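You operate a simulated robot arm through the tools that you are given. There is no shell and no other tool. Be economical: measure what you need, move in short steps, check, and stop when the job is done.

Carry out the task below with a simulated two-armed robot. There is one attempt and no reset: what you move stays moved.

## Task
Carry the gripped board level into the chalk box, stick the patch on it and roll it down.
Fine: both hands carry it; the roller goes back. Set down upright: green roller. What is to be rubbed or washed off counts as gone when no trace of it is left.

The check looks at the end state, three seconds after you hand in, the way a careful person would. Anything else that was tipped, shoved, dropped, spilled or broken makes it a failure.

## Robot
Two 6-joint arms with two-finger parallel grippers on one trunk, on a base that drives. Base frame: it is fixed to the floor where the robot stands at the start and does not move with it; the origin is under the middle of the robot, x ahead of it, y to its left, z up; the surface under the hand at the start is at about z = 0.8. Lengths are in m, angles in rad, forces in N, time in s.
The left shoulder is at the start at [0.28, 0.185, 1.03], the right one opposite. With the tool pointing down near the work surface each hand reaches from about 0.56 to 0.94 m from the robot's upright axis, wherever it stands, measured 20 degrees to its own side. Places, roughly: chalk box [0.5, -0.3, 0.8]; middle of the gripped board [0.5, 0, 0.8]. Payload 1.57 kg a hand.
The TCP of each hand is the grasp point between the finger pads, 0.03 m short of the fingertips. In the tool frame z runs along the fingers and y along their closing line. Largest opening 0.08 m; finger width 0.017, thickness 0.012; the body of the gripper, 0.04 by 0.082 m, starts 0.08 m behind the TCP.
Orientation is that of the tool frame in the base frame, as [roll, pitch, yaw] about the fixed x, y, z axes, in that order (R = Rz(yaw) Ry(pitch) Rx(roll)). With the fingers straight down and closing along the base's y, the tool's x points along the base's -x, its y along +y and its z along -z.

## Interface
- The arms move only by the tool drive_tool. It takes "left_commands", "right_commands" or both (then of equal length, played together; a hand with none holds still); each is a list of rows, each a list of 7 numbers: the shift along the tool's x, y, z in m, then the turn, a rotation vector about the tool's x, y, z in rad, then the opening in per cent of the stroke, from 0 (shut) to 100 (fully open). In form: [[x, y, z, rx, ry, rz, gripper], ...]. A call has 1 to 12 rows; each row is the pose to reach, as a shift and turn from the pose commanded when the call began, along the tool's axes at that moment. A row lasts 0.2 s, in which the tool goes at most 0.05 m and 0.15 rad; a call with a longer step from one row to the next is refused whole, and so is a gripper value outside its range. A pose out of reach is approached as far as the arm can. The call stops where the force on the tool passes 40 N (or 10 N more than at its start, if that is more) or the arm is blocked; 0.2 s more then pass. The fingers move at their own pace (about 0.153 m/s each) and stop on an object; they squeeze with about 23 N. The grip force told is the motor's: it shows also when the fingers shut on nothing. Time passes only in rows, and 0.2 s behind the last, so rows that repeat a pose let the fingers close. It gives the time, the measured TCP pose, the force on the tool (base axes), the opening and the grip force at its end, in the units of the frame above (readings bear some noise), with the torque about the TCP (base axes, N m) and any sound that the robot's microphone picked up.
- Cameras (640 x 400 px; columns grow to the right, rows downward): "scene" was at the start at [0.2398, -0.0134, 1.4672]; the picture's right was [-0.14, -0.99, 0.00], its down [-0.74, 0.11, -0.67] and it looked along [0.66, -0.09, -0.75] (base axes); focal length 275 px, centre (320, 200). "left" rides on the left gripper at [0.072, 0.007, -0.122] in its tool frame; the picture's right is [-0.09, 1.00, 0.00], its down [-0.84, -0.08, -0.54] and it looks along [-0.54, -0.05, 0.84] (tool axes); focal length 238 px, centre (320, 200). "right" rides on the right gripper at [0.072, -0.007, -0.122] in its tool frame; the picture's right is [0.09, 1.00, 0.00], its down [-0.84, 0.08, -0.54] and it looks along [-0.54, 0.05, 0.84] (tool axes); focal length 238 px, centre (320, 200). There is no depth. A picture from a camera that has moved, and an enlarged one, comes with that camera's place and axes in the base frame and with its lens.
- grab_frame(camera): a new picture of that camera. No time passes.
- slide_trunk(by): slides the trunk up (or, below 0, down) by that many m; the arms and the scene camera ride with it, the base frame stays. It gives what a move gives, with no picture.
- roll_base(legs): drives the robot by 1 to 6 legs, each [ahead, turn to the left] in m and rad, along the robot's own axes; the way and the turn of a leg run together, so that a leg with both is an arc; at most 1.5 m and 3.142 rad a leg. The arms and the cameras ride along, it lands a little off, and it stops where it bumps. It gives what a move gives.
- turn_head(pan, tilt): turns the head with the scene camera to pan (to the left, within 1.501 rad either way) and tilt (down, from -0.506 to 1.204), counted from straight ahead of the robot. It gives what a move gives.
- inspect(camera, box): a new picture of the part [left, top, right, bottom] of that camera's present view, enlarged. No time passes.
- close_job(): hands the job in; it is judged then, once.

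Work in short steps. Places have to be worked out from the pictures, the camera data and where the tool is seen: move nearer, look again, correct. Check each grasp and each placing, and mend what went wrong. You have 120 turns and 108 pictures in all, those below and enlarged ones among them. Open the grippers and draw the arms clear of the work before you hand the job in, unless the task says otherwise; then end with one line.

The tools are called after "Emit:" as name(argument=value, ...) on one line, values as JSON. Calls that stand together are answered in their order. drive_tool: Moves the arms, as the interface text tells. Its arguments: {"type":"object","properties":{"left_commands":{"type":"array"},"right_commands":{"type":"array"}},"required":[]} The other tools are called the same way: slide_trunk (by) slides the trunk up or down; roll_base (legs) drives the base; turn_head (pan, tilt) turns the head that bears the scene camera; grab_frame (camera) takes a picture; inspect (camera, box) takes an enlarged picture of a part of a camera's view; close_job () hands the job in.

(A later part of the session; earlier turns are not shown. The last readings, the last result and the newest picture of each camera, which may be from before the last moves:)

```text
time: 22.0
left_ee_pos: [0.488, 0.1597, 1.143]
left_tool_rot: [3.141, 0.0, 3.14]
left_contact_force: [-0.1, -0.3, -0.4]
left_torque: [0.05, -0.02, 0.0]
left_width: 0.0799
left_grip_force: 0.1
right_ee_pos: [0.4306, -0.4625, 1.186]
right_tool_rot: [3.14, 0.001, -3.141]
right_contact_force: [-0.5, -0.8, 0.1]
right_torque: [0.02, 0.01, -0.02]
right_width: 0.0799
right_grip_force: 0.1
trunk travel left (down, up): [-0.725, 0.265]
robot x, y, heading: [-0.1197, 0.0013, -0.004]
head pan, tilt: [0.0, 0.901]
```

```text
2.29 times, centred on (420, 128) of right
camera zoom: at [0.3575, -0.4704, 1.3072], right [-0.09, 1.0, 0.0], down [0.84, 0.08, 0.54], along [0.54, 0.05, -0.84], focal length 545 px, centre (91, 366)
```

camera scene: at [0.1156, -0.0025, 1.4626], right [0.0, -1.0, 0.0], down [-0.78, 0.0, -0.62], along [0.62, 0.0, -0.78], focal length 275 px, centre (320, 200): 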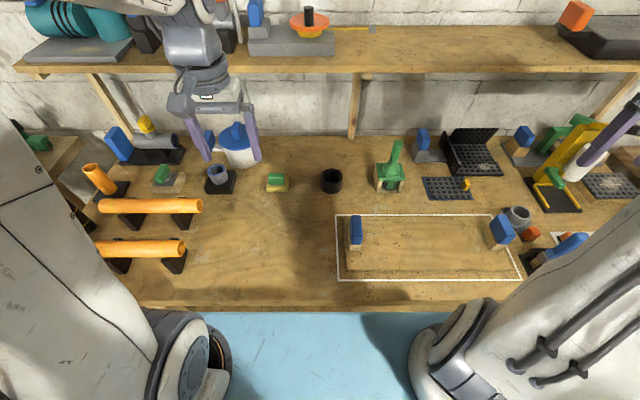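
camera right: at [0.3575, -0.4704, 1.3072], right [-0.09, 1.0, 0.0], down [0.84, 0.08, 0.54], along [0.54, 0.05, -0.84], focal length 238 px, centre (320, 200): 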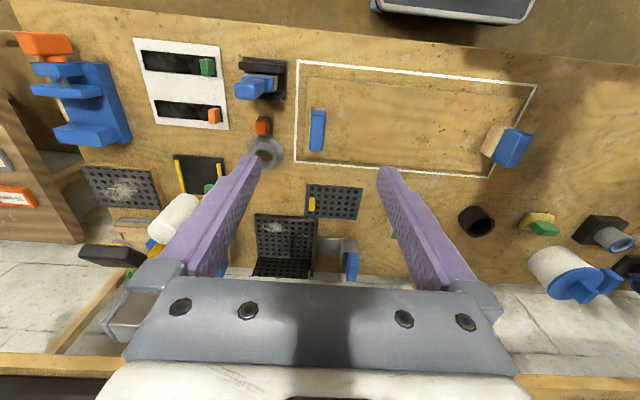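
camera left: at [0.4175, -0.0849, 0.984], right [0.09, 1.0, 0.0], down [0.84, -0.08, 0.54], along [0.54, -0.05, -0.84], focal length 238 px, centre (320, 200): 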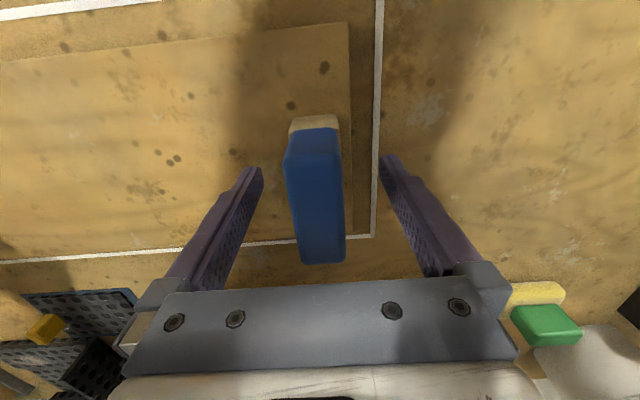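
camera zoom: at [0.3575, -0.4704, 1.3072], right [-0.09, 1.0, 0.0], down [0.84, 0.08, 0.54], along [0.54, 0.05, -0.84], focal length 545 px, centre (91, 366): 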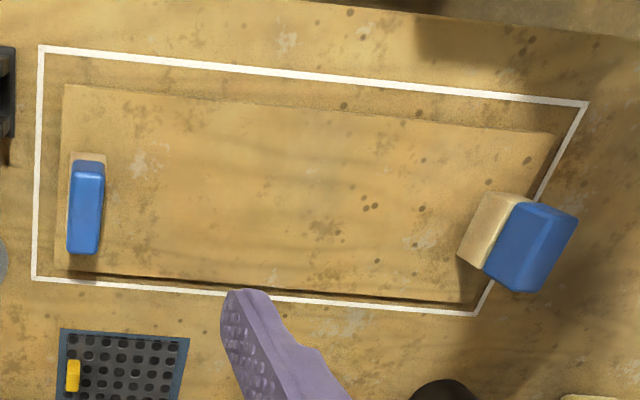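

Patch centre ≈ (0.694, −0.41), its tab ≈ (0.691, −0.464), thin along y. I drive 0.04 m ahead for reach, then move the right hand above the tab.

Emit:
roll_base(legs=[[0.04, 0]])

Emit:
drive_tool(right_commands=[[-0.04, 0, 0.0, 0, 0, 0, 100], [-0.085, 0, 0.0, 0, 0, 0, 100], [-0.13, 0, 0.0, 0, 0, 0, 100], [-0.17, 0, 0.02, 0, 0, 0, 100], [-0.2, 0, 0.05, 0, 0, 0, 100], [-0.215, 0, 0.09, 0, 0, 0, 100], [-0.215, 0, 0.13, 0, 0, 0, 100], [-0.215, 0, 0.17, 0, 0, 0, 100], [-0.215, 0, 0.2, 0, 0, 0, 100], [-0.215, 0, 0.2, 0, 0, 0, 100]])

Emit:
grab_frame(camera="right")

Emit:
grab_frame(camera="scene")

```text
time: 22.9
left_ee_pos: [0.5293, 0.1596, 1.142]
left_tool_rot: [-3.141, 0.0, -3.141]
left_contact_force: [-1.1, -0.6, 0.4]
left_torque: [-0.03, -0.01, 0.03]
left_width: 0.0798
left_grip_force: 0.0
right_ee_pos: [0.4708, -0.4629, 1.1858]
right_tool_rot: [-3.141, 0.001, -3.141]
right_contact_force: [-0.4, 0.8, -0.5]
right_torque: [-0.02, -0.04, -0.02]
right_width: 0.0802
right_grip_force: 0.1
trunk travel left (down, up): [-0.725, 0.265]
robot x, y, heading: [-0.0848, 0.0007, -0.005]
head pan, tilt: [0.0, 0.901]
```

```text
time: 25.1
left_ee_pos: [0.5298, 0.1587, 1.1407]
left_tool_rot: [3.141, -0.001, 3.141]
left_contact_force: [-0.7, 0.6, 0.0]
left_torque: [0.03, 0.01, 0.01]
left_width: 0.0798
left_grip_force: 0.1
right_ee_pos: [0.6855, -0.462, 0.9835]
right_tool_rot: [-3.141, 0.0, 3.141]
right_contact_force: [0.4, 0.1, -0.2]
right_torque: [-0.01, 0.03, 0.02]
right_width: 0.08
right_grip_force: 0.1
trunk travel left (down, up): [-0.725, 0.265]
robot x, y, heading: [-0.0816, -0.0012, 0.004]
head pan, tilt: [0.0, 0.901]
```

```text
70 pictures are left
camera right: at [0.6134, -0.4709, 1.1064], right [-0.09, 1.0, 0.0], down [0.84, 0.08, 0.54], along [0.54, 0.05, -0.84], focal length 238 px, centre (320, 200)
```

right: 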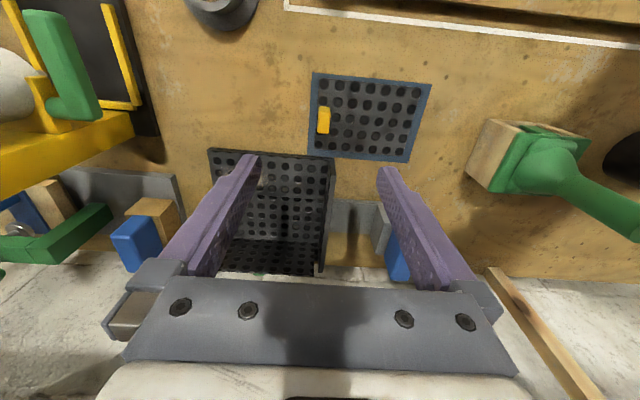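

```text
69 pictures are left
camera scene: at [0.157, -0.0026, 1.4626], right [0.0, -1.0, 0.0], down [-0.78, 0.0, -0.62], along [0.62, 0.0, -0.78], focal length 275 px, centre (320, 200)
```

scene: 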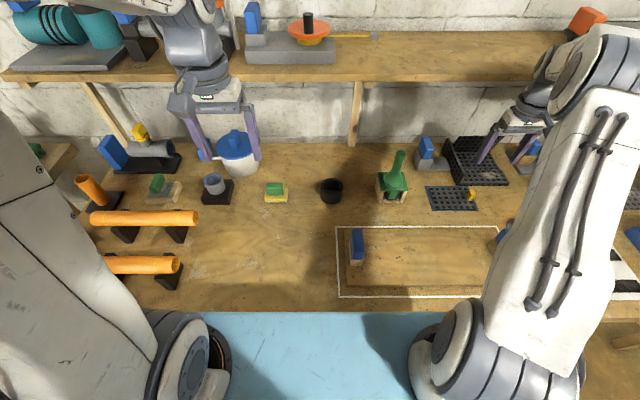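

The tab is right under the TCP at about (0.687, −0.461). I narrow the fingers, descend to TCP z ≈ 0.845, and check.

Emit:
drive_tool(right_commands=[[-0.001, 0.001, 0.04, 0, 0, 0, 60], [-0.001, 0.001, 0.08, 0, 0, 0, 50], [-0.001, 0.001, 0.115, 0, 0, 0, 50], [-0.001, 0.001, 0.135, 0, 0, 0, 50], [-0.001, 0.001, 0.135, 0, 0, 0, 50]])

Emit:
grab_frame(camera="right")

Emit:
inspect(camera="scene", box=[400, 120, 560, 220])

```text
time: 26.3
left_ee_pos: [0.5293, 0.159, 1.1423]
left_tool_rot: [3.141, 0.001, 3.14]
left_contact_force: [-0.1, -0.7, -0.2]
left_torque: [-0.01, 0.02, 0.01]
left_width: 0.0801
left_grip_force: 0.1
right_ee_pos: [0.687, -0.4619, 0.8498]
right_tool_rot: [-3.141, 0.0, -3.141]
right_contact_force: [0.4, -0.5, -0.2]
right_torque: [-0.02, 0.03, 0.0]
right_width: 0.0401
right_grip_force: 0.0
trunk travel left (down, up): [-0.725, 0.265]
robot x, y, heading: [-0.0834, -0.0013, -0.004]
head pan, tilt: [0.0, 0.901]
```

```text
68 pictures are left
camera right: at [0.6152, -0.4703, 0.9716], right [-0.09, 1.0, 0.0], down [0.84, 0.08, 0.54], along [0.54, 0.05, -0.84], focal length 238 px, centre (320, 200)
```

right: 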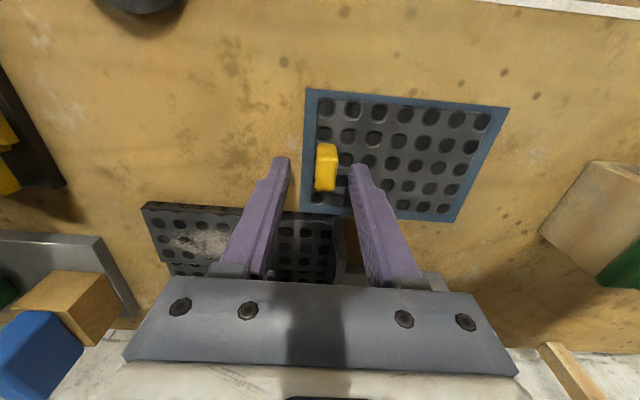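

```text
4.00 times, centred on (480, 170) of scene
camera zoom: at [0.1569, -0.0026, 1.4626], right [0.0, -1.0, 0.0], down [-0.78, 0.0, -0.62], along [0.62, 0.0, -0.78], focal length 1098 px, centre (-320, 320)
```

zoom: 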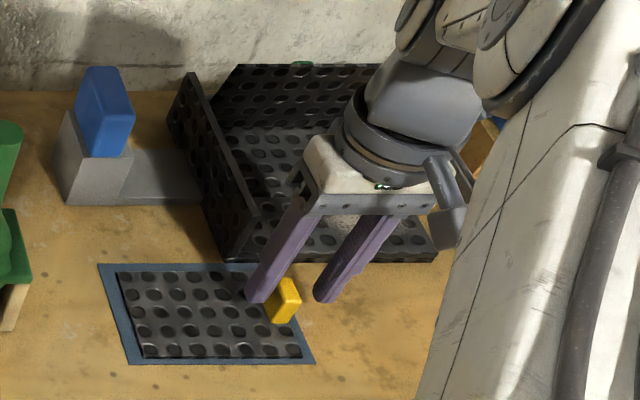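

The tab lies between the fingertips. I go down 13 mm and close on it.

Emit:
drive_tool(right_commands=[[0.002, 0, 0.007, 0, 0, 0, 50], [0.002, 0, 0.013, 0, 0, 0, 50], [0.002, 0, 0.013, 0, 0, 0, 0], [0.002, 0, 0.013, 0, 0, 0, 0], [0.002, 0, 0.013, 0, 0, 0, 0]])

Emit:
grab_frame(camera="right")

```text
time: 27.5
left_ee_pos: [0.5302, 0.1598, 1.1422]
left_tool_rot: [3.141, 0.0, -3.141]
left_contact_force: [0.6, -0.5, 0.1]
left_torque: [-0.03, 0.01, -0.02]
left_width: 0.08
left_grip_force: 0.1
right_ee_pos: [0.6853, -0.4634, 0.8363]
right_tool_rot: [-3.14, 0.0, 3.141]
right_contact_force: [-0.3, 0.5, 0.3]
right_torque: [-0.02, 0.02, 0.01]
right_width: 0.0127
right_grip_force: 23.0
trunk travel left (down, up): [-0.725, 0.265]
robot x, y, heading: [-0.0792, -0.0034, -0.001]
head pan, tilt: [0.0, 0.901]
```

```text
66 pictures are left
camera right: at [0.6133, -0.4701, 0.9585], right [-0.09, 1.0, 0.0], down [0.84, 0.08, 0.54], along [0.54, 0.05, -0.84], focal length 238 px, centre (320, 200)
```

right: 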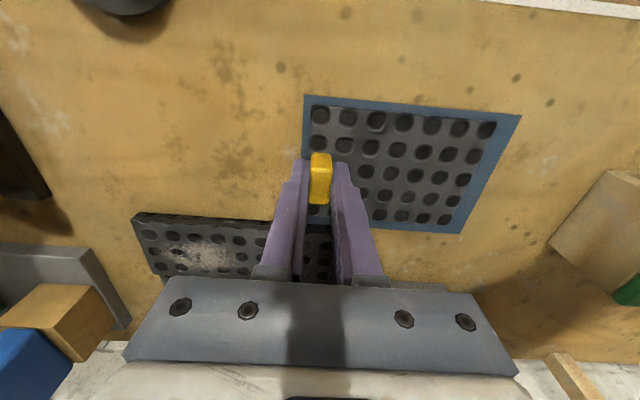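

The tab is held (0.0127 m wide). I lift 2 cm slowly and see whether the patch peels.

Emit:
drive_tool(right_commands=[[0, 0, -0.005, 0, 0, 0, 0], [0, 0, -0.01, 0, 0, 0, 0], [0, 0, -0.015, 0, 0, 0, 0], [0, 0, -0.02, 0, 0, 0, 0], [0, 0, -0.02, 0, 0, 0, 0]])

Emit:
grab_frame(camera="right")

Emit:
inspect(camera="scene", box=[400, 120, 560, 220])

```text
time: 28.7
left_ee_pos: [0.5292, 0.1594, 1.1422]
left_tool_rot: [-3.141, 0.001, -3.141]
left_contact_force: [0.5, -0.2, -0.2]
left_torque: [-0.02, 0.01, -0.01]
left_width: 0.0802
left_grip_force: 0.1
right_ee_pos: [0.686, -0.4616, 0.8573]
right_tool_rot: [3.14, 0.001, -3.141]
right_contact_force: [0.3, -0.1, -1.4]
right_torque: [0.01, 0.03, -0.02]
right_width: 0.0126
right_grip_force: 23.1
trunk travel left (down, up): [-0.725, 0.265]
robot x, y, heading: [-0.0852, -0.0028, -0.001]
head pan, tilt: [0.0, 0.901]
```

```text
65 pictures are left
camera right: at [0.6129, -0.4698, 0.9792], right [-0.09, 1.0, 0.0], down [0.84, 0.08, 0.54], along [0.54, 0.05, -0.84], focal length 238 px, centre (320, 200)
```

right: 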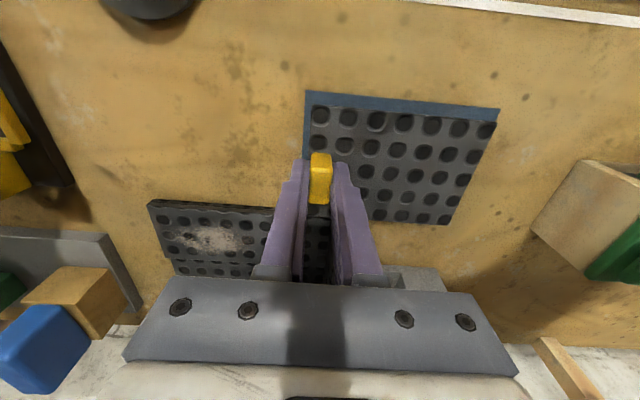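

```text
4.00 times, centred on (480, 170) of scene
camera zoom: at [0.1568, -0.0025, 1.4626], right [0.0, -1.0, 0.0], down [-0.78, 0.0, -0.62], along [0.62, 0.0, -0.78], focal length 1098 px, centre (-320, 320)
```

zoom: 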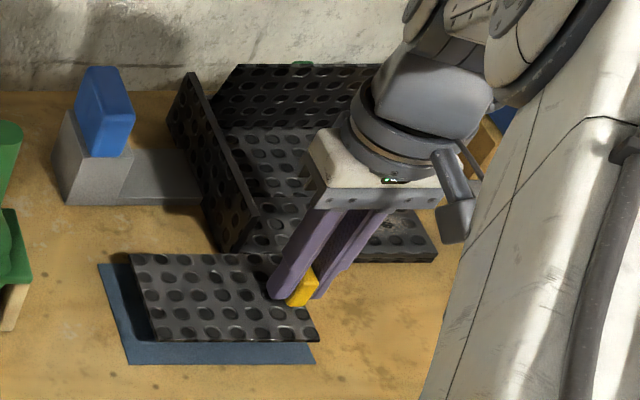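

The patch came off level, leaving the blue backing. I raise it, move it to y first and then over the board's middle (TCP ≈ 0.489, −0.326).

Emit:
drive_tool(right_commands=[[0, 0, -0.03, 0, 0, 0, 0], [0, 0, -0.06, 0, 0, 0, 0], [0, 0.04, -0.06, 0, 0, 0, 0], [0, 0.08, -0.06, 0, 0, 0, 0], [0, 0.115, -0.06, 0, 0, 0, 0], [0.03, 0.136, -0.06, 0, 0, 0, 0], [0.07, 0.136, -0.06, 0, 0, 0, 0], [0.11, 0.136, -0.06, 0, 0, 0, 0], [0.15, 0.136, -0.06, 0, 0, 0, 0], [0.18, 0.136, -0.06, 0, 0, 0, 0], [0.197, 0.136, -0.06, 0, 0, 0, 0], [0.197, 0.136, -0.06, 0, 0, 0, 0]])

Emit:
grab_frame(camera="right")

Emit:
grab_frame(camera="scene")

```text
time: 31.3
left_ee_pos: [0.5287, 0.1594, 1.1419]
left_tool_rot: [3.141, -0.001, 3.141]
left_contact_force: [0.5, 0.8, -0.5]
left_torque: [0.0, -0.01, -0.02]
left_width: 0.0799
left_grip_force: 0.0
right_ee_pos: [0.4881, -0.3241, 0.9168]
right_tool_rot: [-3.142, 0.0, 3.14]
right_contact_force: [0.1, 0.3, -1.3]
right_torque: [0.03, 0.03, -0.01]
right_width: 0.0129
right_grip_force: 23.1
trunk travel left (down, up): [-0.725, 0.265]
robot x, y, heading: [-0.0824, 0.003, -0.001]
head pan, tilt: [0.0, 0.901]
```

```text
63 pictures are left
camera right: at [0.4158, -0.3332, 1.0385], right [-0.09, 1.0, 0.0], down [0.84, 0.08, 0.54], along [0.54, 0.05, -0.84], focal length 238 px, centre (320, 200)
```

right: 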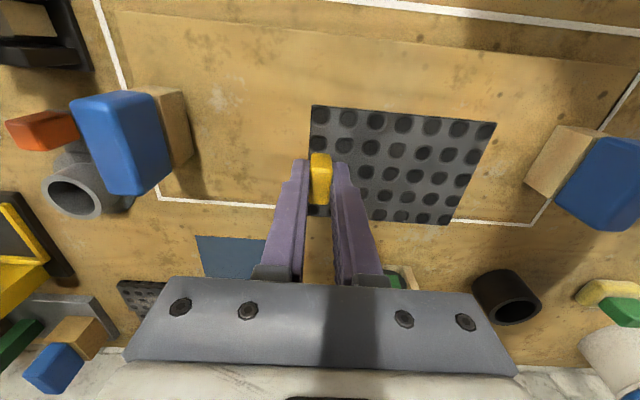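

```text
62 pictures are left
camera scene: at [0.1568, -0.0025, 1.4626], right [0.0, -1.0, 0.0], down [-0.78, 0.0, -0.62], along [0.62, 0.0, -0.78], focal length 275 px, centre (320, 200)
```

scene: 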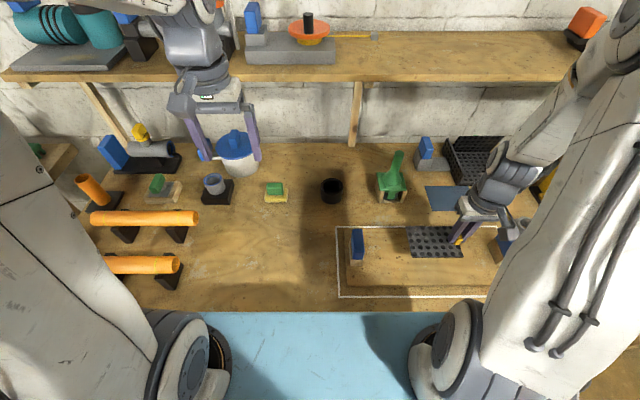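

The patch hovers over the middle of the board. I lower it, with fine steps at the end.

Emit:
drive_tool(right_commands=[[0, -0.001, 0.025, 0, 0, 0, 0], [0, -0.001, 0.045, 0, 0, 0, 0], [0, -0.001, 0.056, 0, 0, 0, 0], [0, -0.001, 0.06, 0, 0, 0, 0], [0, -0.001, 0.063, 0, 0, 0, 0], [0, -0.001, 0.066, 0, 0, 0, 0], [0, -0.001, 0.068, 0, 0, 0, 0], [0, -0.001, 0.07, 0, 0, 0, 0], [0, -0.001, 0.07, 0, 0, 0, 0]])

Emit:
grab_frame(camera="right")

```text
time: 33.2
left_ee_pos: [0.5297, 0.1603, 1.1426]
left_tool_rot: [-3.14, 0.0, 3.141]
left_contact_force: [0.3, 0.6, 0.3]
left_torque: [-0.02, 0.01, 0.0]
left_width: 0.0801
left_grip_force: 0.1
right_ee_pos: [0.489, -0.3275, 0.8498]
right_tool_rot: [-3.14, 0.005, -3.142]
right_contact_force: [-4.3, 2.7, 27.8]
right_torque: [0.23, 0.21, 0.06]
right_width: 0.0128
right_grip_force: 23.4
trunk travel left (down, up): [-0.725, 0.265]
robot x, y, heading: [-0.0838, 0.0004, 0.003]
head pan, tilt: [0.0, 0.901]
stopped in row 9 (right hand): the force on the tool passed its limit at 41 N (the readings are from after the stop); the commanded pose is now the measured one
```

```text
61 pictures are left
camera right: at [0.4158, -0.3344, 0.9715], right [-0.09, 1.0, 0.0], down [0.83, 0.08, 0.55], along [0.54, 0.05, -0.84], focal length 238 px, centre (320, 200)
```

right: 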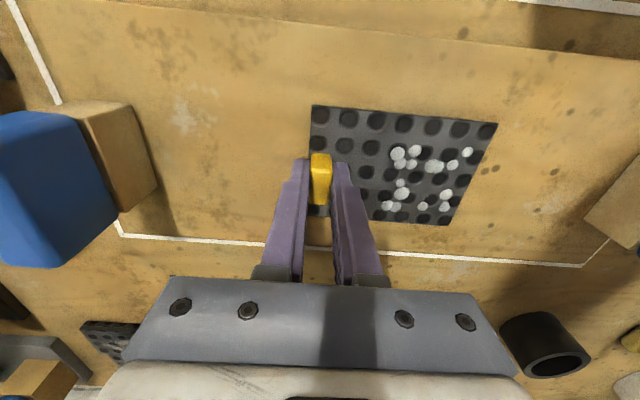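

The patch is down, and white bubbles now show: these must be rolled out. I release the tab and rise straight up.

Emit:
drive_tool(right_commands=[[0, 0, -0.001, 0, 0, 0, 0], [0, 0, -0.001, 0, 0, 0, 30], [0, 0, -0.001, 0, 0, 0, 50], [0, 0, -0.001, 0, 0, 0, 50], [0, 0, -0.02, 0, 0, 0, 50], [0, 0, -0.06, 0, 0, 0, 70], [0, 0, -0.1, 0, 0, 0, 100], [0, 0, -0.14, 0, 0, 0, 100], [0, 0, -0.18, 0, 0, 0, 100]])

Emit:
grab_frame(camera="right")

Emit:
inspect(camera="scene", box=[320, 140, 520, 300])

```text
time: 35.2
left_ee_pos: [0.53, 0.1595, 1.1418]
left_tool_rot: [3.141, 0.002, 3.141]
left_contact_force: [0.4, 0.0, 0.1]
left_torque: [0.01, 0.01, -0.04]
left_width: 0.08
left_grip_force: 0.1
right_ee_pos: [0.4888, -0.3265, 1.0293]
right_tool_rot: [-3.139, 0.001, 3.142]
right_contact_force: [0.1, 0.3, 0.8]
right_torque: [0.03, 0.0, -0.01]
right_width: 0.0802
right_grip_force: 0.1
trunk travel left (down, up): [-0.725, 0.265]
robot x, y, heading: [-0.0788, -0.0059, -0.0]
head pan, tilt: [0.0, 0.901]
```

```text
60 pictures are left
camera right: at [0.4161, -0.3344, 1.1509], right [-0.09, 1.0, 0.0], down [0.84, 0.08, 0.54], along [0.54, 0.05, -0.84], focal length 238 px, centre (320, 200)
```

right: 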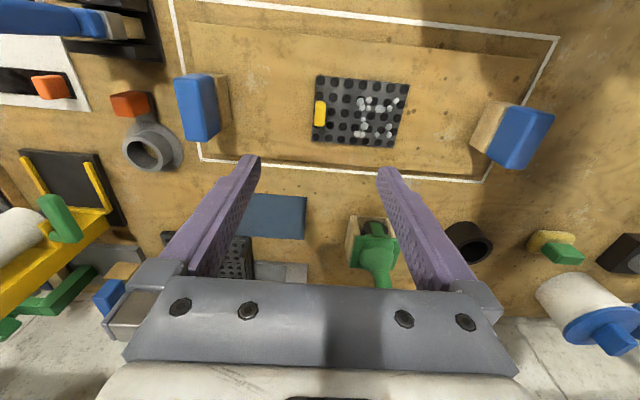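

```text
2.50 times, centred on (420, 220) of scene
camera zoom: at [0.157, -0.0026, 1.4625], right [0.0, -1.0, 0.0], down [-0.78, 0.0, -0.62], along [0.62, 0.0, -0.78], focal length 687 px, centre (70, 150)
```

zoom: 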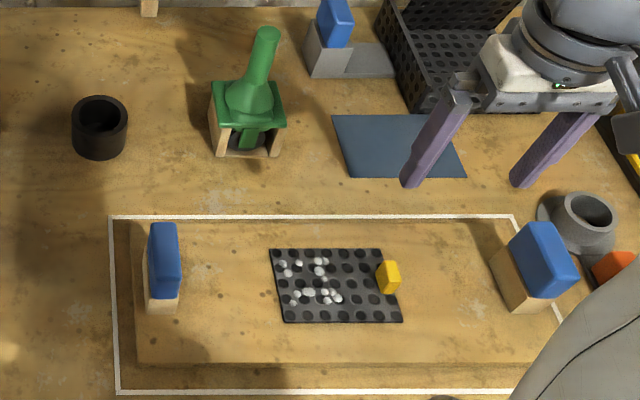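

Now the roller: handle top near (0.71, −0.213, 0.97). I move the right hand over it at z ≈ 1.08 and look.

Emit:
drive_tool(right_commands=[[-0.02, 0.01, -0.04, 0, 0, 0, 100], [-0.06, 0.03, -0.05, 0, 0, 0, 100], [-0.1, 0.05, -0.05, 0, 0, 0, 100], [-0.14, 0.07, -0.05, 0, 0, 0, 100], [-0.18, 0.09, -0.05, 0, 0, 0, 100], [-0.215, 0.1135, -0.05, 0, 0, 0, 100], [-0.215, 0.1135, -0.05, 0, 0, 0, 100]])

Emit:
grab_frame(camera="right")

Emit:
inspect(camera="scene", box=[340, 100, 500, 220])

```text
time: 36.8
left_ee_pos: [0.5306, 0.1596, 1.1413]
left_tool_rot: [-3.141, 0.0, 3.141]
left_contact_force: [0.5, 1.0, -0.6]
left_torque: [-0.02, 0.01, 0.01]
left_width: 0.0799
left_grip_force: 0.0
right_ee_pos: [0.7035, -0.2129, 1.0771]
right_tool_rot: [-3.141, 0.004, -3.141]
right_contact_force: [-0.3, -0.4, 0.6]
right_torque: [0.02, 0.05, 0.02]
right_width: 0.0798
right_grip_force: 0.1
trunk travel left (down, up): [-0.725, 0.265]
robot x, y, heading: [-0.0803, -0.0024, 0.0]
head pan, tilt: [0.0, 0.901]
```

```text
58 pictures are left
camera right: at [0.6312, -0.2202, 1.2001], right [-0.09, 1.0, 0.0], down [0.84, 0.08, 0.54], along [0.54, 0.05, -0.84], focal length 238 px, centre (320, 200)
```

right: 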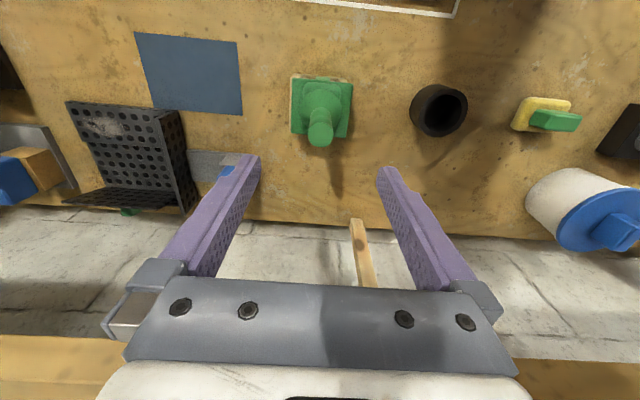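

```text
3.33 times, centred on (420, 160) of scene
camera zoom: at [0.1571, -0.0023, 1.4625], right [0.0, -1.0, 0.0], down [-0.78, 0.0, -0.62], along [0.62, 0.0, -0.78], focal length 915 px, centre (-13, 333)
```

zoom: 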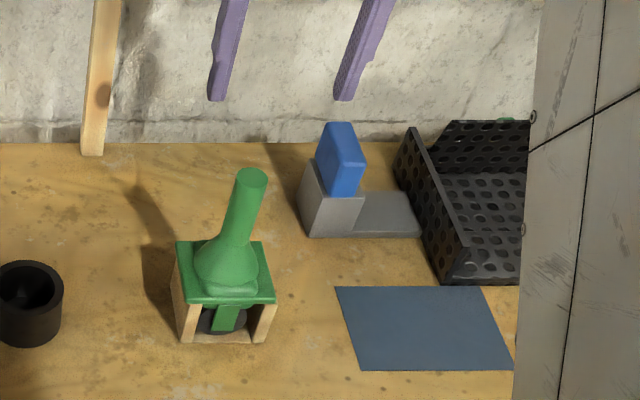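

The handle axis is at about (0.710, −0.213). I descend around it to TCP z ≈ 0.945 and look before closing.

Emit:
drive_tool(right_commands=[[-0.0065, 0, 0.04, 0, 0, 0, 100], [-0.0065, 0, 0.08, 0, 0, 0, 100], [-0.0065, 0, 0.11, 0, 0, 0, 100], [-0.0065, 0, 0.13, 0, 0, 0, 100], [-0.0065, 0, 0.13, 0, 0, 0, 100]])

Emit:
grab_frame(camera="right")

Emit:
inspect(camera="scene", box=[340, 100, 500, 220])

```text
time: 38.0
left_ee_pos: [0.5306, 0.1597, 1.1426]
left_tool_rot: [-3.141, -0.001, -3.14]
left_contact_force: [0.5, 0.1, -0.5]
left_torque: [0.04, 0.04, -0.03]
left_width: 0.0801
left_grip_force: 0.1
right_ee_pos: [0.7112, -0.2142, 0.9487]
right_tool_rot: [-3.141, 0.006, 3.141]
right_contact_force: [0.2, -0.5, 0.0]
right_torque: [0.01, 0.02, 0.01]
right_width: 0.0799
right_grip_force: 0.0
trunk travel left (down, up): [-0.725, 0.265]
robot x, y, heading: [-0.0794, -0.0036, -0.004]
head pan, tilt: [0.0, 0.901]
```

```text
56 pictures are left
camera right: at [0.6378, -0.2216, 1.0706], right [-0.09, 1.0, 0.0], down [0.83, 0.08, 0.54], along [0.54, 0.05, -0.84], focal length 238 px, centre (320, 200)
```

right: 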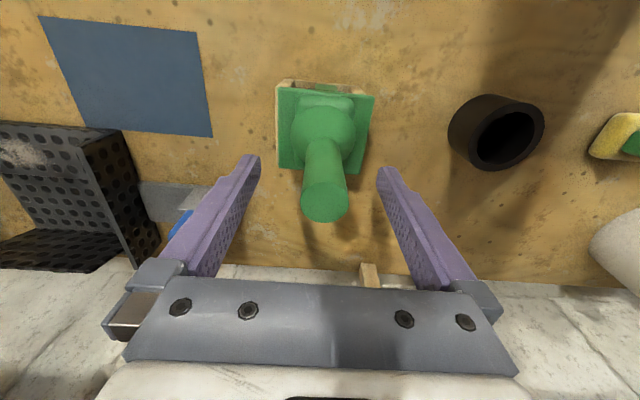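

```text
3.33 times, centred on (420, 160) of scene
camera zoom: at [0.1569, -0.0025, 1.4626], right [0.0, -1.0, 0.0], down [-0.78, 0.0, -0.62], along [0.62, 0.0, -0.78], focal length 915 px, centre (-13, 333)
```

zoom: 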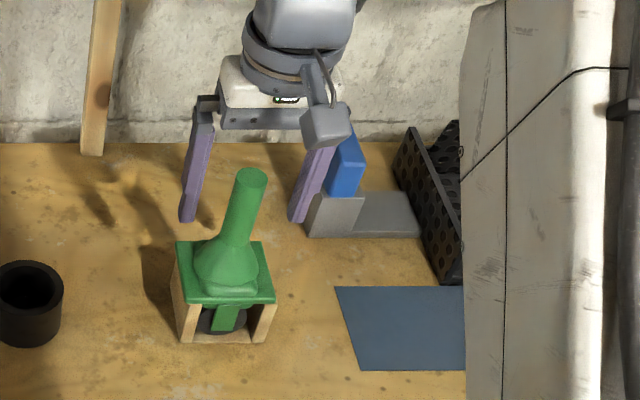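

The handle is between the pads (axis x ≈ 0.711, top z ≈ 0.96). I go 4 mm lower and close.

Emit:
drive_tool(right_commands=[[0, 0.001, 0.004, 0, 0, 0, 100], [0, 0.001, 0.004, 0, 0, 0, 40], [0, 0.001, 0.004, 0, 0, 0, 0], [0, 0.001, 0.004, 0, 0, 0, 0], [0, 0.001, 0.004, 0, 0, 0, 0]])

Emit:
grab_frame(camera="right")

```text
time: 39.2
left_ee_pos: [0.5298, 0.159, 1.1424]
left_tool_rot: [-3.141, 0.003, -3.141]
left_contact_force: [-0.1, 0.2, 0.9]
left_torque: [0.01, 0.02, -0.01]
left_width: 0.0801
left_grip_force: 0.1
right_ee_pos: [0.7105, -0.2124, 0.9442]
right_tool_rot: [-3.139, 0.004, -3.14]
right_contact_force: [0.3, 0.6, 0.9]
right_torque: [0.09, -0.1, -0.01]
right_width: 0.0244
right_grip_force: 23.1
trunk travel left (down, up): [-0.725, 0.265]
robot x, y, heading: [-0.0801, 0.0024, -0.011]
head pan, tilt: [0.0, 0.901]
```

```text
54 pictures are left
camera right: at [0.6378, -0.2206, 1.0666], right [-0.09, 1.0, 0.0], down [0.83, 0.08, 0.54], along [0.54, 0.05, -0.84], focal length 238 px, centre (320, 200)
```

right: 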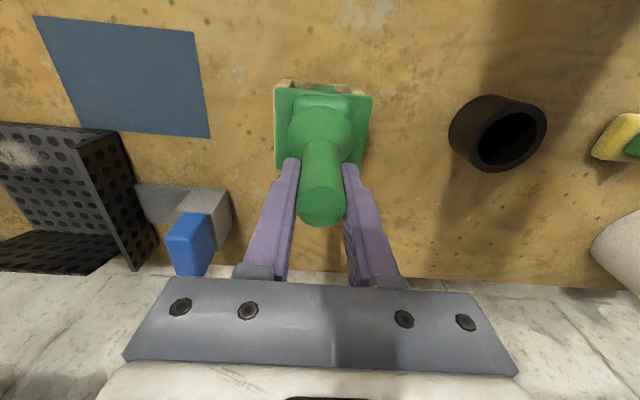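

Handle held (0.0244 m). I note the home pose (0.7105, −0.2124, 0.944) and lift the roller straight up 9 cm.

Emit:
drive_tool(right_commands=[[0, 0, -0.015, 0, 0, 0, 0], [0, 0, -0.03, 0, 0, 0, 0], [0, 0, -0.05, 0, 0, 0, 0], [0, 0, -0.07, 0, 0, 0, 0], [0, 0, -0.09, 0, 0, 0, 0], [0, 0, -0.09, 0, 0, 0, 0]])

Emit:
grab_frame(camera="right")

Emit:
inspect(camera="scene", box=[340, 60, 500, 220])

```text
time: 40.6
left_ee_pos: [0.5299, 0.1586, 1.1411]
left_tool_rot: [-3.141, 0.0, -3.141]
left_contact_force: [-0.1, -0.2, 0.2]
left_torque: [0.0, -0.01, 0.03]
left_width: 0.0802
left_grip_force: 0.0
right_ee_pos: [0.7117, -0.2115, 1.0352]
right_tool_rot: [-3.14, 0.003, -3.141]
right_contact_force: [-0.1, -0.3, -1.0]
right_torque: [-0.01, 0.05, 0.01]
right_width: 0.0243
right_grip_force: 23.2
trunk travel left (down, up): [-0.725, 0.265]
robot x, y, heading: [-0.0837, -0.0, -0.002]
head pan, tilt: [0.0, 0.901]
```

```text
53 pictures are left
camera right: at [0.6383, -0.2197, 1.1571], right [-0.09, 1.0, 0.0], down [0.83, 0.08, 0.54], along [0.54, 0.05, -0.84], focal length 238 px, centre (320, 200)
```

right: 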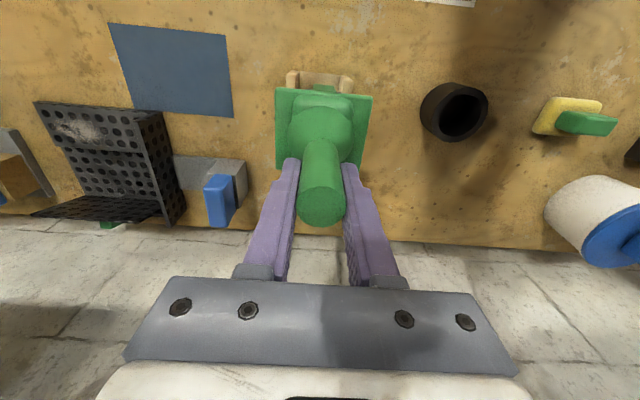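

```text
2.50 times, centred on (420, 140) of scene
camera zoom: at [0.1568, -0.0025, 1.4626], right [0.0, -1.0, 0.0], down [-0.78, 0.0, -0.62], along [0.62, 0.0, -0.78], focal length 687 px, centre (70, 350)
```

zoom: 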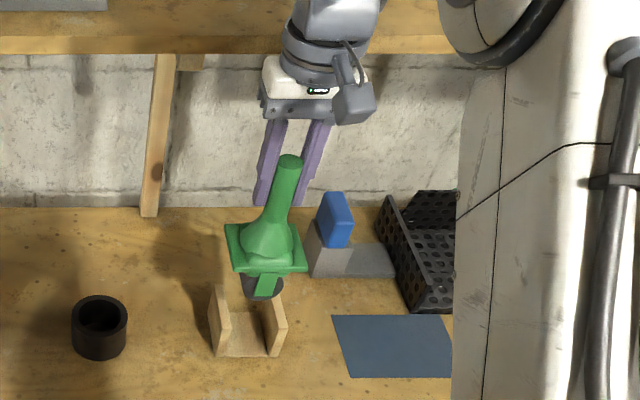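

The roller's wheel axis is along x, so it rolls along y; its bottom is about 0.155 below the TCP. I bring it over the patch's left part (0.49, −0.24) at this height.

Emit:
drive_tool(right_commands=[[0.04, -0.005, 0, 0, 0, 0, 0], [0.08, -0.01, 0, 0, 0, 0, 0], [0.12, -0.015, 0, 0, 0, 0, 0], [0.16, -0.02, 0, 0, 0, 0, 0], [0.2, -0.025, 0, 0, 0, 0, 0], [0.222, -0.028, 0, 0, 0, 0, 0], [0.222, -0.028, 0, 0, 0, 0, 0]])

Emit:
grab_frame(camera="right")

Emit:
inspect(camera="scene", box=[320, 130, 520, 300])

```text
time: 42.2
left_ee_pos: [0.5295, 0.1587, 1.1412]
left_tool_rot: [3.141, 0.0, -3.141]
left_contact_force: [0.0, 0.3, 0.1]
left_torque: [0.0, -0.01, -0.02]
left_width: 0.0799
left_grip_force: 0.1
right_ee_pos: [0.4882, -0.2395, 1.0339]
right_tool_rot: [-3.141, 0.004, 3.141]
right_contact_force: [0.6, -0.8, -1.8]
right_torque: [-0.02, 0.0, -0.01]
right_width: 0.0245
right_grip_force: 23.2
trunk travel left (down, up): [-0.725, 0.265]
robot x, y, heading: [-0.0813, -0.0006, 0.001]
head pan, tilt: [0.0, 0.901]
```

```text
51 pictures are left
camera right: at [0.4153, -0.2474, 1.1559], right [-0.09, 1.0, 0.0], down [0.83, 0.08, 0.55], along [0.54, 0.05, -0.84], focal length 238 px, centre (320, 200)
```

right: 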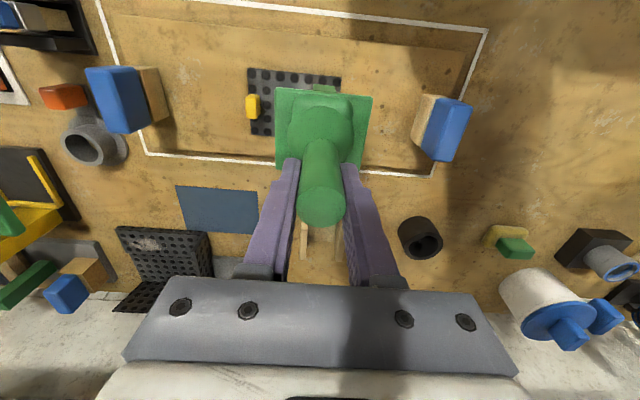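

```text
2.35 times, centred on (420, 215) of scene
camera zoom: at [0.1567, -0.0025, 1.4626], right [0.0, -1.0, 0.0], down [-0.78, 0.0, -0.62], along [0.62, 0.0, -0.78], focal length 646 px, centre (85, 165)
```

zoom: 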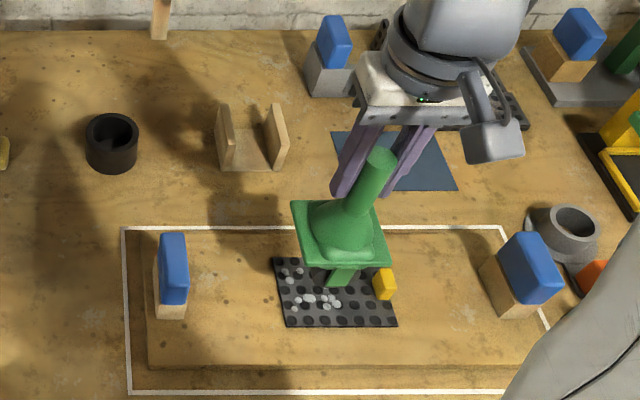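

I lower the roller in the middle lane, fine steps near the expected contact (TCP z ≈ 0.97).

Emit:
drive_tool(right_commands=[[0, 0.005, 0.025, 0, 0, 0, 0], [0, 0.005, 0.045, 0, 0, 0, 0], [0, 0.005, 0.053, 0, 0, 0, 0], [0, 0.005, 0.056, 0, 0, 0, 0], [0, 0.005, 0.056, 0, 0, 0, 0]])

Emit:
inspect(camera="scene", box=[360, 190, 480, 280])

```text
time: 43.4
left_ee_pos: [0.5312, 0.1593, 1.1424]
left_tool_rot: [-3.14, 0.001, 3.141]
left_contact_force: [0.1, 0.9, -0.1]
left_torque: [-0.02, 0.02, 0.0]
left_width: 0.0803
left_grip_force: 0.1
right_ee_pos: [0.4875, -0.2341, 0.9776]
right_tool_rot: [-3.14, 0.004, -3.139]
right_contact_force: [0.3, -0.3, -2.5]
right_torque: [0.0, 0.02, 0.04]
right_width: 0.0248
right_grip_force: 22.5
trunk travel left (down, up): [-0.725, 0.265]
robot x, y, heading: [-0.0796, -0.0012, -0.008]
head pan, tilt: [0.0, 0.901]
```

```text
4.44 times, centred on (420, 235) of scene
camera zoom: at [0.1569, -0.0025, 1.4626], right [0.0, -1.0, 0.0], down [-0.78, 0.0, -0.62], along [0.62, 0.0, -0.78], focal length 1220 px, centre (-124, 44)
```

zoom: 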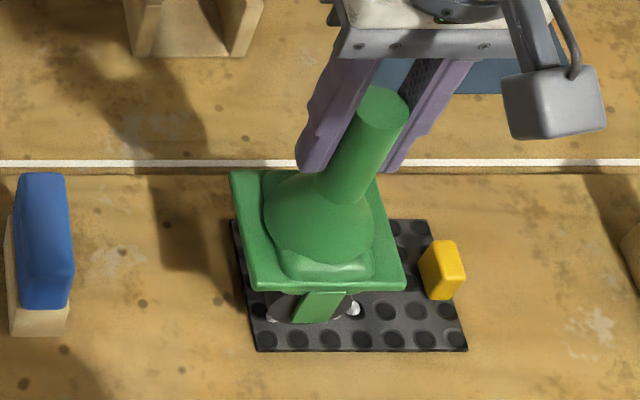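

Not yet in contact. I lower on in 2 mm steps.

Emit:
drive_tool(right_commands=[[0, 0, 0.002, 0, 0, 0, 0], [0, 0, 0.004, 0, 0, 0, 0], [0, 0, 0.006, 0, 0, 0, 0], [0, 0, 0.008, 0, 0, 0, 0], [0, 0, 0.008, 0, 0, 0, 0]])

```text
time: 44.6
left_ee_pos: [0.5294, 0.1588, 1.1425]
left_tool_rot: [-3.141, -0.002, -3.14]
left_contact_force: [-0.2, -0.7, -0.3]
left_torque: [0.0, 0.03, 0.0]
left_width: 0.0799
left_grip_force: 0.0
right_ee_pos: [0.489, -0.2355, 0.9695]
right_tool_rot: [-3.14, 0.005, -3.141]
right_contact_force: [-0.2, -0.6, -1.1]
right_torque: [0.02, -0.01, -0.01]
right_width: 0.0245
right_grip_force: 23.6
trunk travel left (down, up): [-0.725, 0.265]
robot x, y, heading: [-0.0805, -0.0001, -0.001]
head pan, tilt: [0.0, 0.901]
```

Still free; I continue in 2 mm steps.

Emit:
drive_tool(right_commands=[[0, 0, 0.002, 0, 0, 0, 0], [0, 0, 0.004, 0, 0, 0, 0], [0, 0, 0.006, 0, 0, 0, 0], [0, 0, 0.008, 0, 0, 0, 0], [0, 0, 0.01, 0, 0, 0, 0], [0, 0, 0.01, 0, 0, 0, 0]])

Emit:
inspect(camera="scene", box=[360, 190, 480, 280])

```text
time: 46.0
left_ee_pos: [0.5296, 0.1581, 1.1417]
left_tool_rot: [-3.14, 0.0, 3.141]
left_contact_force: [0.0, 0.3, 1.0]
left_torque: [0.01, 0.0, -0.01]
left_width: 0.0802
left_grip_force: 0.1
right_ee_pos: [0.4893, -0.2348, 0.9593]
right_tool_rot: [-3.139, 0.004, 3.14]
right_contact_force: [-0.5, 0.0, -1.4]
right_torque: [-0.01, 0.03, -0.01]
right_width: 0.0245
right_grip_force: 22.9
trunk travel left (down, up): [-0.725, 0.265]
robot x, y, heading: [-0.0805, -0.0022, -0.004]
head pan, tilt: [0.0, 0.901]
```

```text
4.44 times, centred on (420, 235) of scene
camera zoom: at [0.1569, -0.0025, 1.4626], right [0.0, -1.0, 0.0], down [-0.78, 0.0, -0.62], along [0.62, 0.0, -0.78], focal length 1220 px, centre (-124, 44)
```

zoom: 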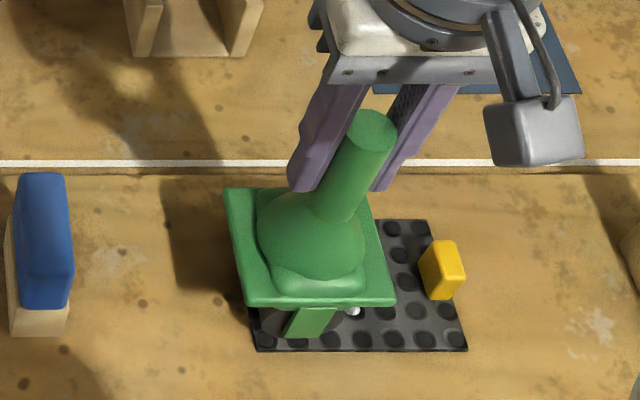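

I keep lowering; contact should come near TCP z 0.95.

Emit:
drive_tool(right_commands=[[0, 0, 0.002, 0, 0, 0, 0], [0, 0, 0.004, 0, 0, 0, 0], [0, 0, 0.006, 0, 0, 0, 0], [0, 0, 0.007, 0, 0, 0, 0], [0, 0, 0.008, 0, 0, 0, 0], [0, 0, 0.008, 0, 0, 0, 0]])

```text
time: 47.4
left_ee_pos: [0.5288, 0.1587, 1.142]
left_tool_rot: [3.142, 0.0, -3.141]
left_contact_force: [0.2, -0.8, -0.1]
left_torque: [0.01, 0.02, 0.01]
left_width: 0.0803
left_grip_force: 0.0
right_ee_pos: [0.4883, -0.2355, 0.9511]
right_tool_rot: [-3.14, 0.006, 3.141]
right_contact_force: [0.0, -0.5, 20.4]
right_torque: [0.0, -0.03, 0.01]
right_width: 0.0245
right_grip_force: 22.7
trunk travel left (down, up): [-0.725, 0.265]
robot x, y, heading: [-0.0794, -0.0001, -0.001]
head pan, tilt: [0.0, 0.901]
```

Contact with about 20 N. I roll in the middle lane: to y ≈ −0.212, then to −0.295 and back.

Emit:
drive_tool(right_commands=[[0, 0.012, 0, 0, 0, 0, 0], [0, 0.024, 0, 0, 0, 0, 0], [0, 0.008, 0, 0, 0, 0, 0], [0, -0.008, 0, 0, 0, 0, 0], [0, -0.024, 0, 0, 0, 0, 0], [0, -0.04, 0, 0, 0, 0, 0], [0, -0.056, 0, 0, 0, 0, 0], [0, -0.056, 0, 0, 0, 0, 0]])

Emit:
inspect(camera="scene", box=[360, 190, 480, 280])

```text
time: 49.2
left_ee_pos: [0.5291, 0.1591, 1.1421]
left_tool_rot: [3.141, -0.001, -3.141]
left_contact_force: [-0.5, -0.2, 0.4]
left_torque: [0.01, 0.02, 0.0]
left_width: 0.08
left_grip_force: 0.2
right_ee_pos: [0.4887, -0.2907, 0.9504]
right_tool_rot: [-3.141, 0.004, -3.141]
right_contact_force: [0.5, 0.3, 8.7]
right_torque: [0.01, 0.02, 0.01]
right_width: 0.0244
right_grip_force: 22.9
trunk travel left (down, up): [-0.725, 0.265]
robot x, y, heading: [-0.0812, -0.0045, 0.003]
head pan, tilt: [0.0, 0.901]
```

```text
4.44 times, centred on (420, 235) of scene
camera zoom: at [0.1565, -0.0024, 1.4626], right [0.0, -1.0, 0.0], down [-0.78, 0.0, -0.62], along [0.62, 0.0, -0.78], focal length 1220 px, centre (-124, 44)
```

zoom: 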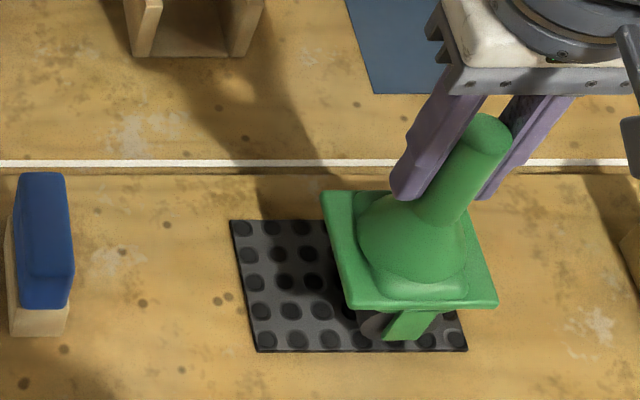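

The bubbles behind the roller are gone; the wheel seems to be nearly as wide as the patch. I make another pass with 1 mm more pressure, then lift.

Emit:
drive_tool(right_commands=[[0, 0, 0.001, 0, 0, 0, 0], [0, -0.006, 0.001, 0, 0, 0, 0], [0, 0.01, 0.001, 0, 0, 0, 0], [0, 0.026, 0.001, 0, 0, 0, 0], [0, 0.042, 0.001, 0, 0, 0, 0], [0, 0.058, 0.001, 0, 0, 0, 0], [0, 0.074, 0.001, 0, 0, 0, 0], [0, 0.08, 0.001, 0, 0, 0, 0], [0, 0.08, 0.001, 0, 0, 0, 0], [0, 0.08, -0.02, 0, 0, 0, 0], [0, 0.08, -0.06, 0, 0, 0, 0], [0, 0.08, -0.1, 0, 0, 0, 0]])

Emit:
inspect(camera="scene", box=[360, 190, 480, 280])

Emit:
grab_frame(camera="right")

```text
time: 51.8
left_ee_pos: [0.5293, 0.1582, 1.1415]
left_tool_rot: [-3.141, 0.0, 3.141]
left_contact_force: [0.5, 0.4, -0.6]
left_torque: [0.02, 0.01, -0.01]
left_width: 0.0798
left_grip_force: 0.0
right_ee_pos: [0.4876, -0.2119, 1.0542]
right_tool_rot: [-3.139, 0.001, -3.141]
right_contact_force: [1.1, 1.0, -1.5]
right_torque: [-0.01, 0.01, 0.01]
right_width: 0.0245
right_grip_force: 22.9
trunk travel left (down, up): [-0.725, 0.265]
robot x, y, heading: [-0.0777, 0.0036, 0.002]
head pan, tilt: [0.0, 0.901]
```

```text
4.44 times, centred on (420, 235) of scene
camera zoom: at [0.157, -0.0025, 1.4625], right [0.0, -1.0, 0.0], down [-0.78, 0.0, -0.62], along [0.62, 0.0, -0.78], focal length 1220 px, centre (-124, 44)
```

zoom: 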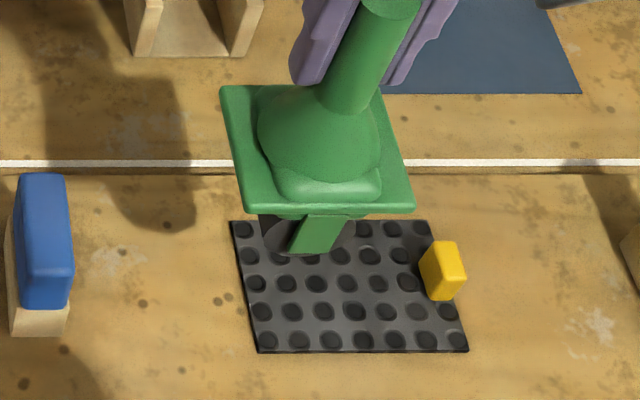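

```text
45 pictures are left
camera right: at [0.4148, -0.2193, 1.1746], right [-0.09, 1.0, 0.0], down [0.84, 0.08, 0.54], along [0.54, 0.05, -0.84], focal length 238 px, centre (320, 200)
```

right: 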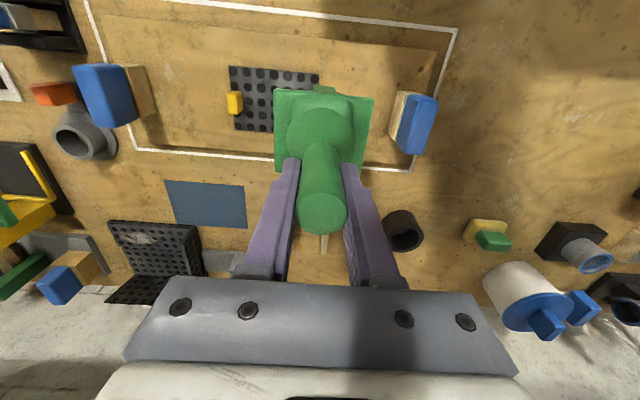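

No bubbles remain in view. I carry the roller back above its stand and check the whole patch then.

Emit:
drive_tool(right_commands=[[-0.04, 0, 0, 0, 0, 0, 0], [-0.08, 0, 0, 0, 0, 0, 0], [-0.12, 0, 0, 0, 0, 0, 0], [-0.16, 0, 0, 0, 0, 0, 0], [-0.2, 0, 0, 0, 0, 0, 0], [-0.223, 0, 0, 0, 0, 0, 0], [-0.223, 0, 0, 0, 0, 0, 0]])

Emit:
inspect(camera="scene", box=[340, 80, 500, 280])

Emit:
inspect(camera="scene", box=[390, 210, 470, 270])

Emit:
grab_frame(camera="right")

```text
time: 53.4
left_ee_pos: [0.5307, 0.1581, 1.1418]
left_tool_rot: [-3.14, 0.001, -3.141]
left_contact_force: [-0.1, 0.3, -0.2]
left_torque: [-0.01, 0.04, 0.0]
left_width: 0.0799
left_grip_force: 0.0
right_ee_pos: [0.7111, -0.2109, 1.0518]
right_tool_rot: [-3.14, 0.003, 3.141]
right_contact_force: [0.1, 0.1, -1.8]
right_torque: [0.03, 0.0, 0.0]
right_width: 0.0245
right_grip_force: 23.2
trunk travel left (down, up): [-0.725, 0.265]
robot x, y, heading: [-0.0798, -0.0011, -0.002]
head pan, tilt: [0.0, 0.901]
```

```text
2.00 times, centred on (420, 180) of scene
camera zoom: at [0.1571, -0.0025, 1.4625], right [0.0, -1.0, 0.0], down [-0.78, 0.0, -0.62], along [0.62, 0.0, -0.78], focal length 549 px, centre (120, 240)
```

zoom: 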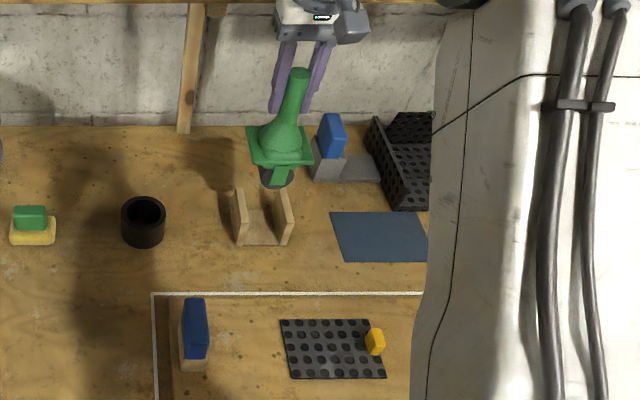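

```text
6.67 times, centred on (430, 240) of scene
camera zoom: at [0.1571, -0.0025, 1.4625], right [0.0, -1.0, 0.0], down [-0.78, 0.0, -0.62], along [0.62, 0.0, -0.78], focal length 1831 px, centre (-413, -67)
```

zoom: 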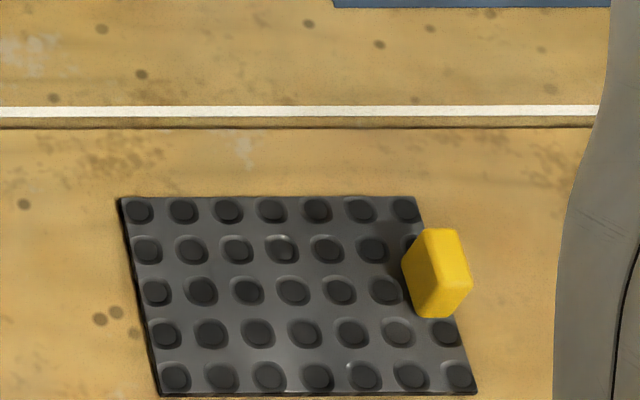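

```text
42 pictures are left
camera right: at [0.639, -0.2186, 1.1738], right [-0.09, 1.0, 0.0], down [0.84, 0.08, 0.54], along [0.54, 0.05, -0.84], focal length 238 px, centre (320, 200)
```

right: 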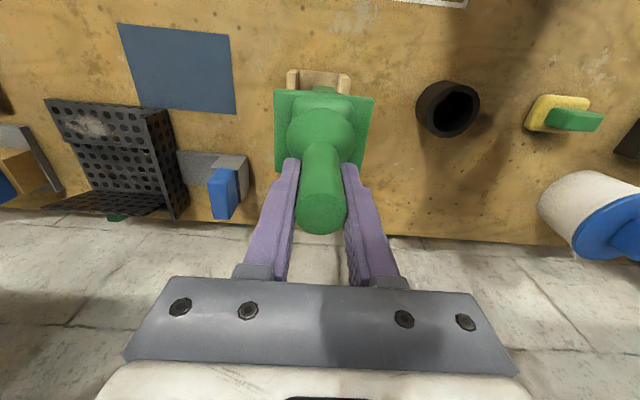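

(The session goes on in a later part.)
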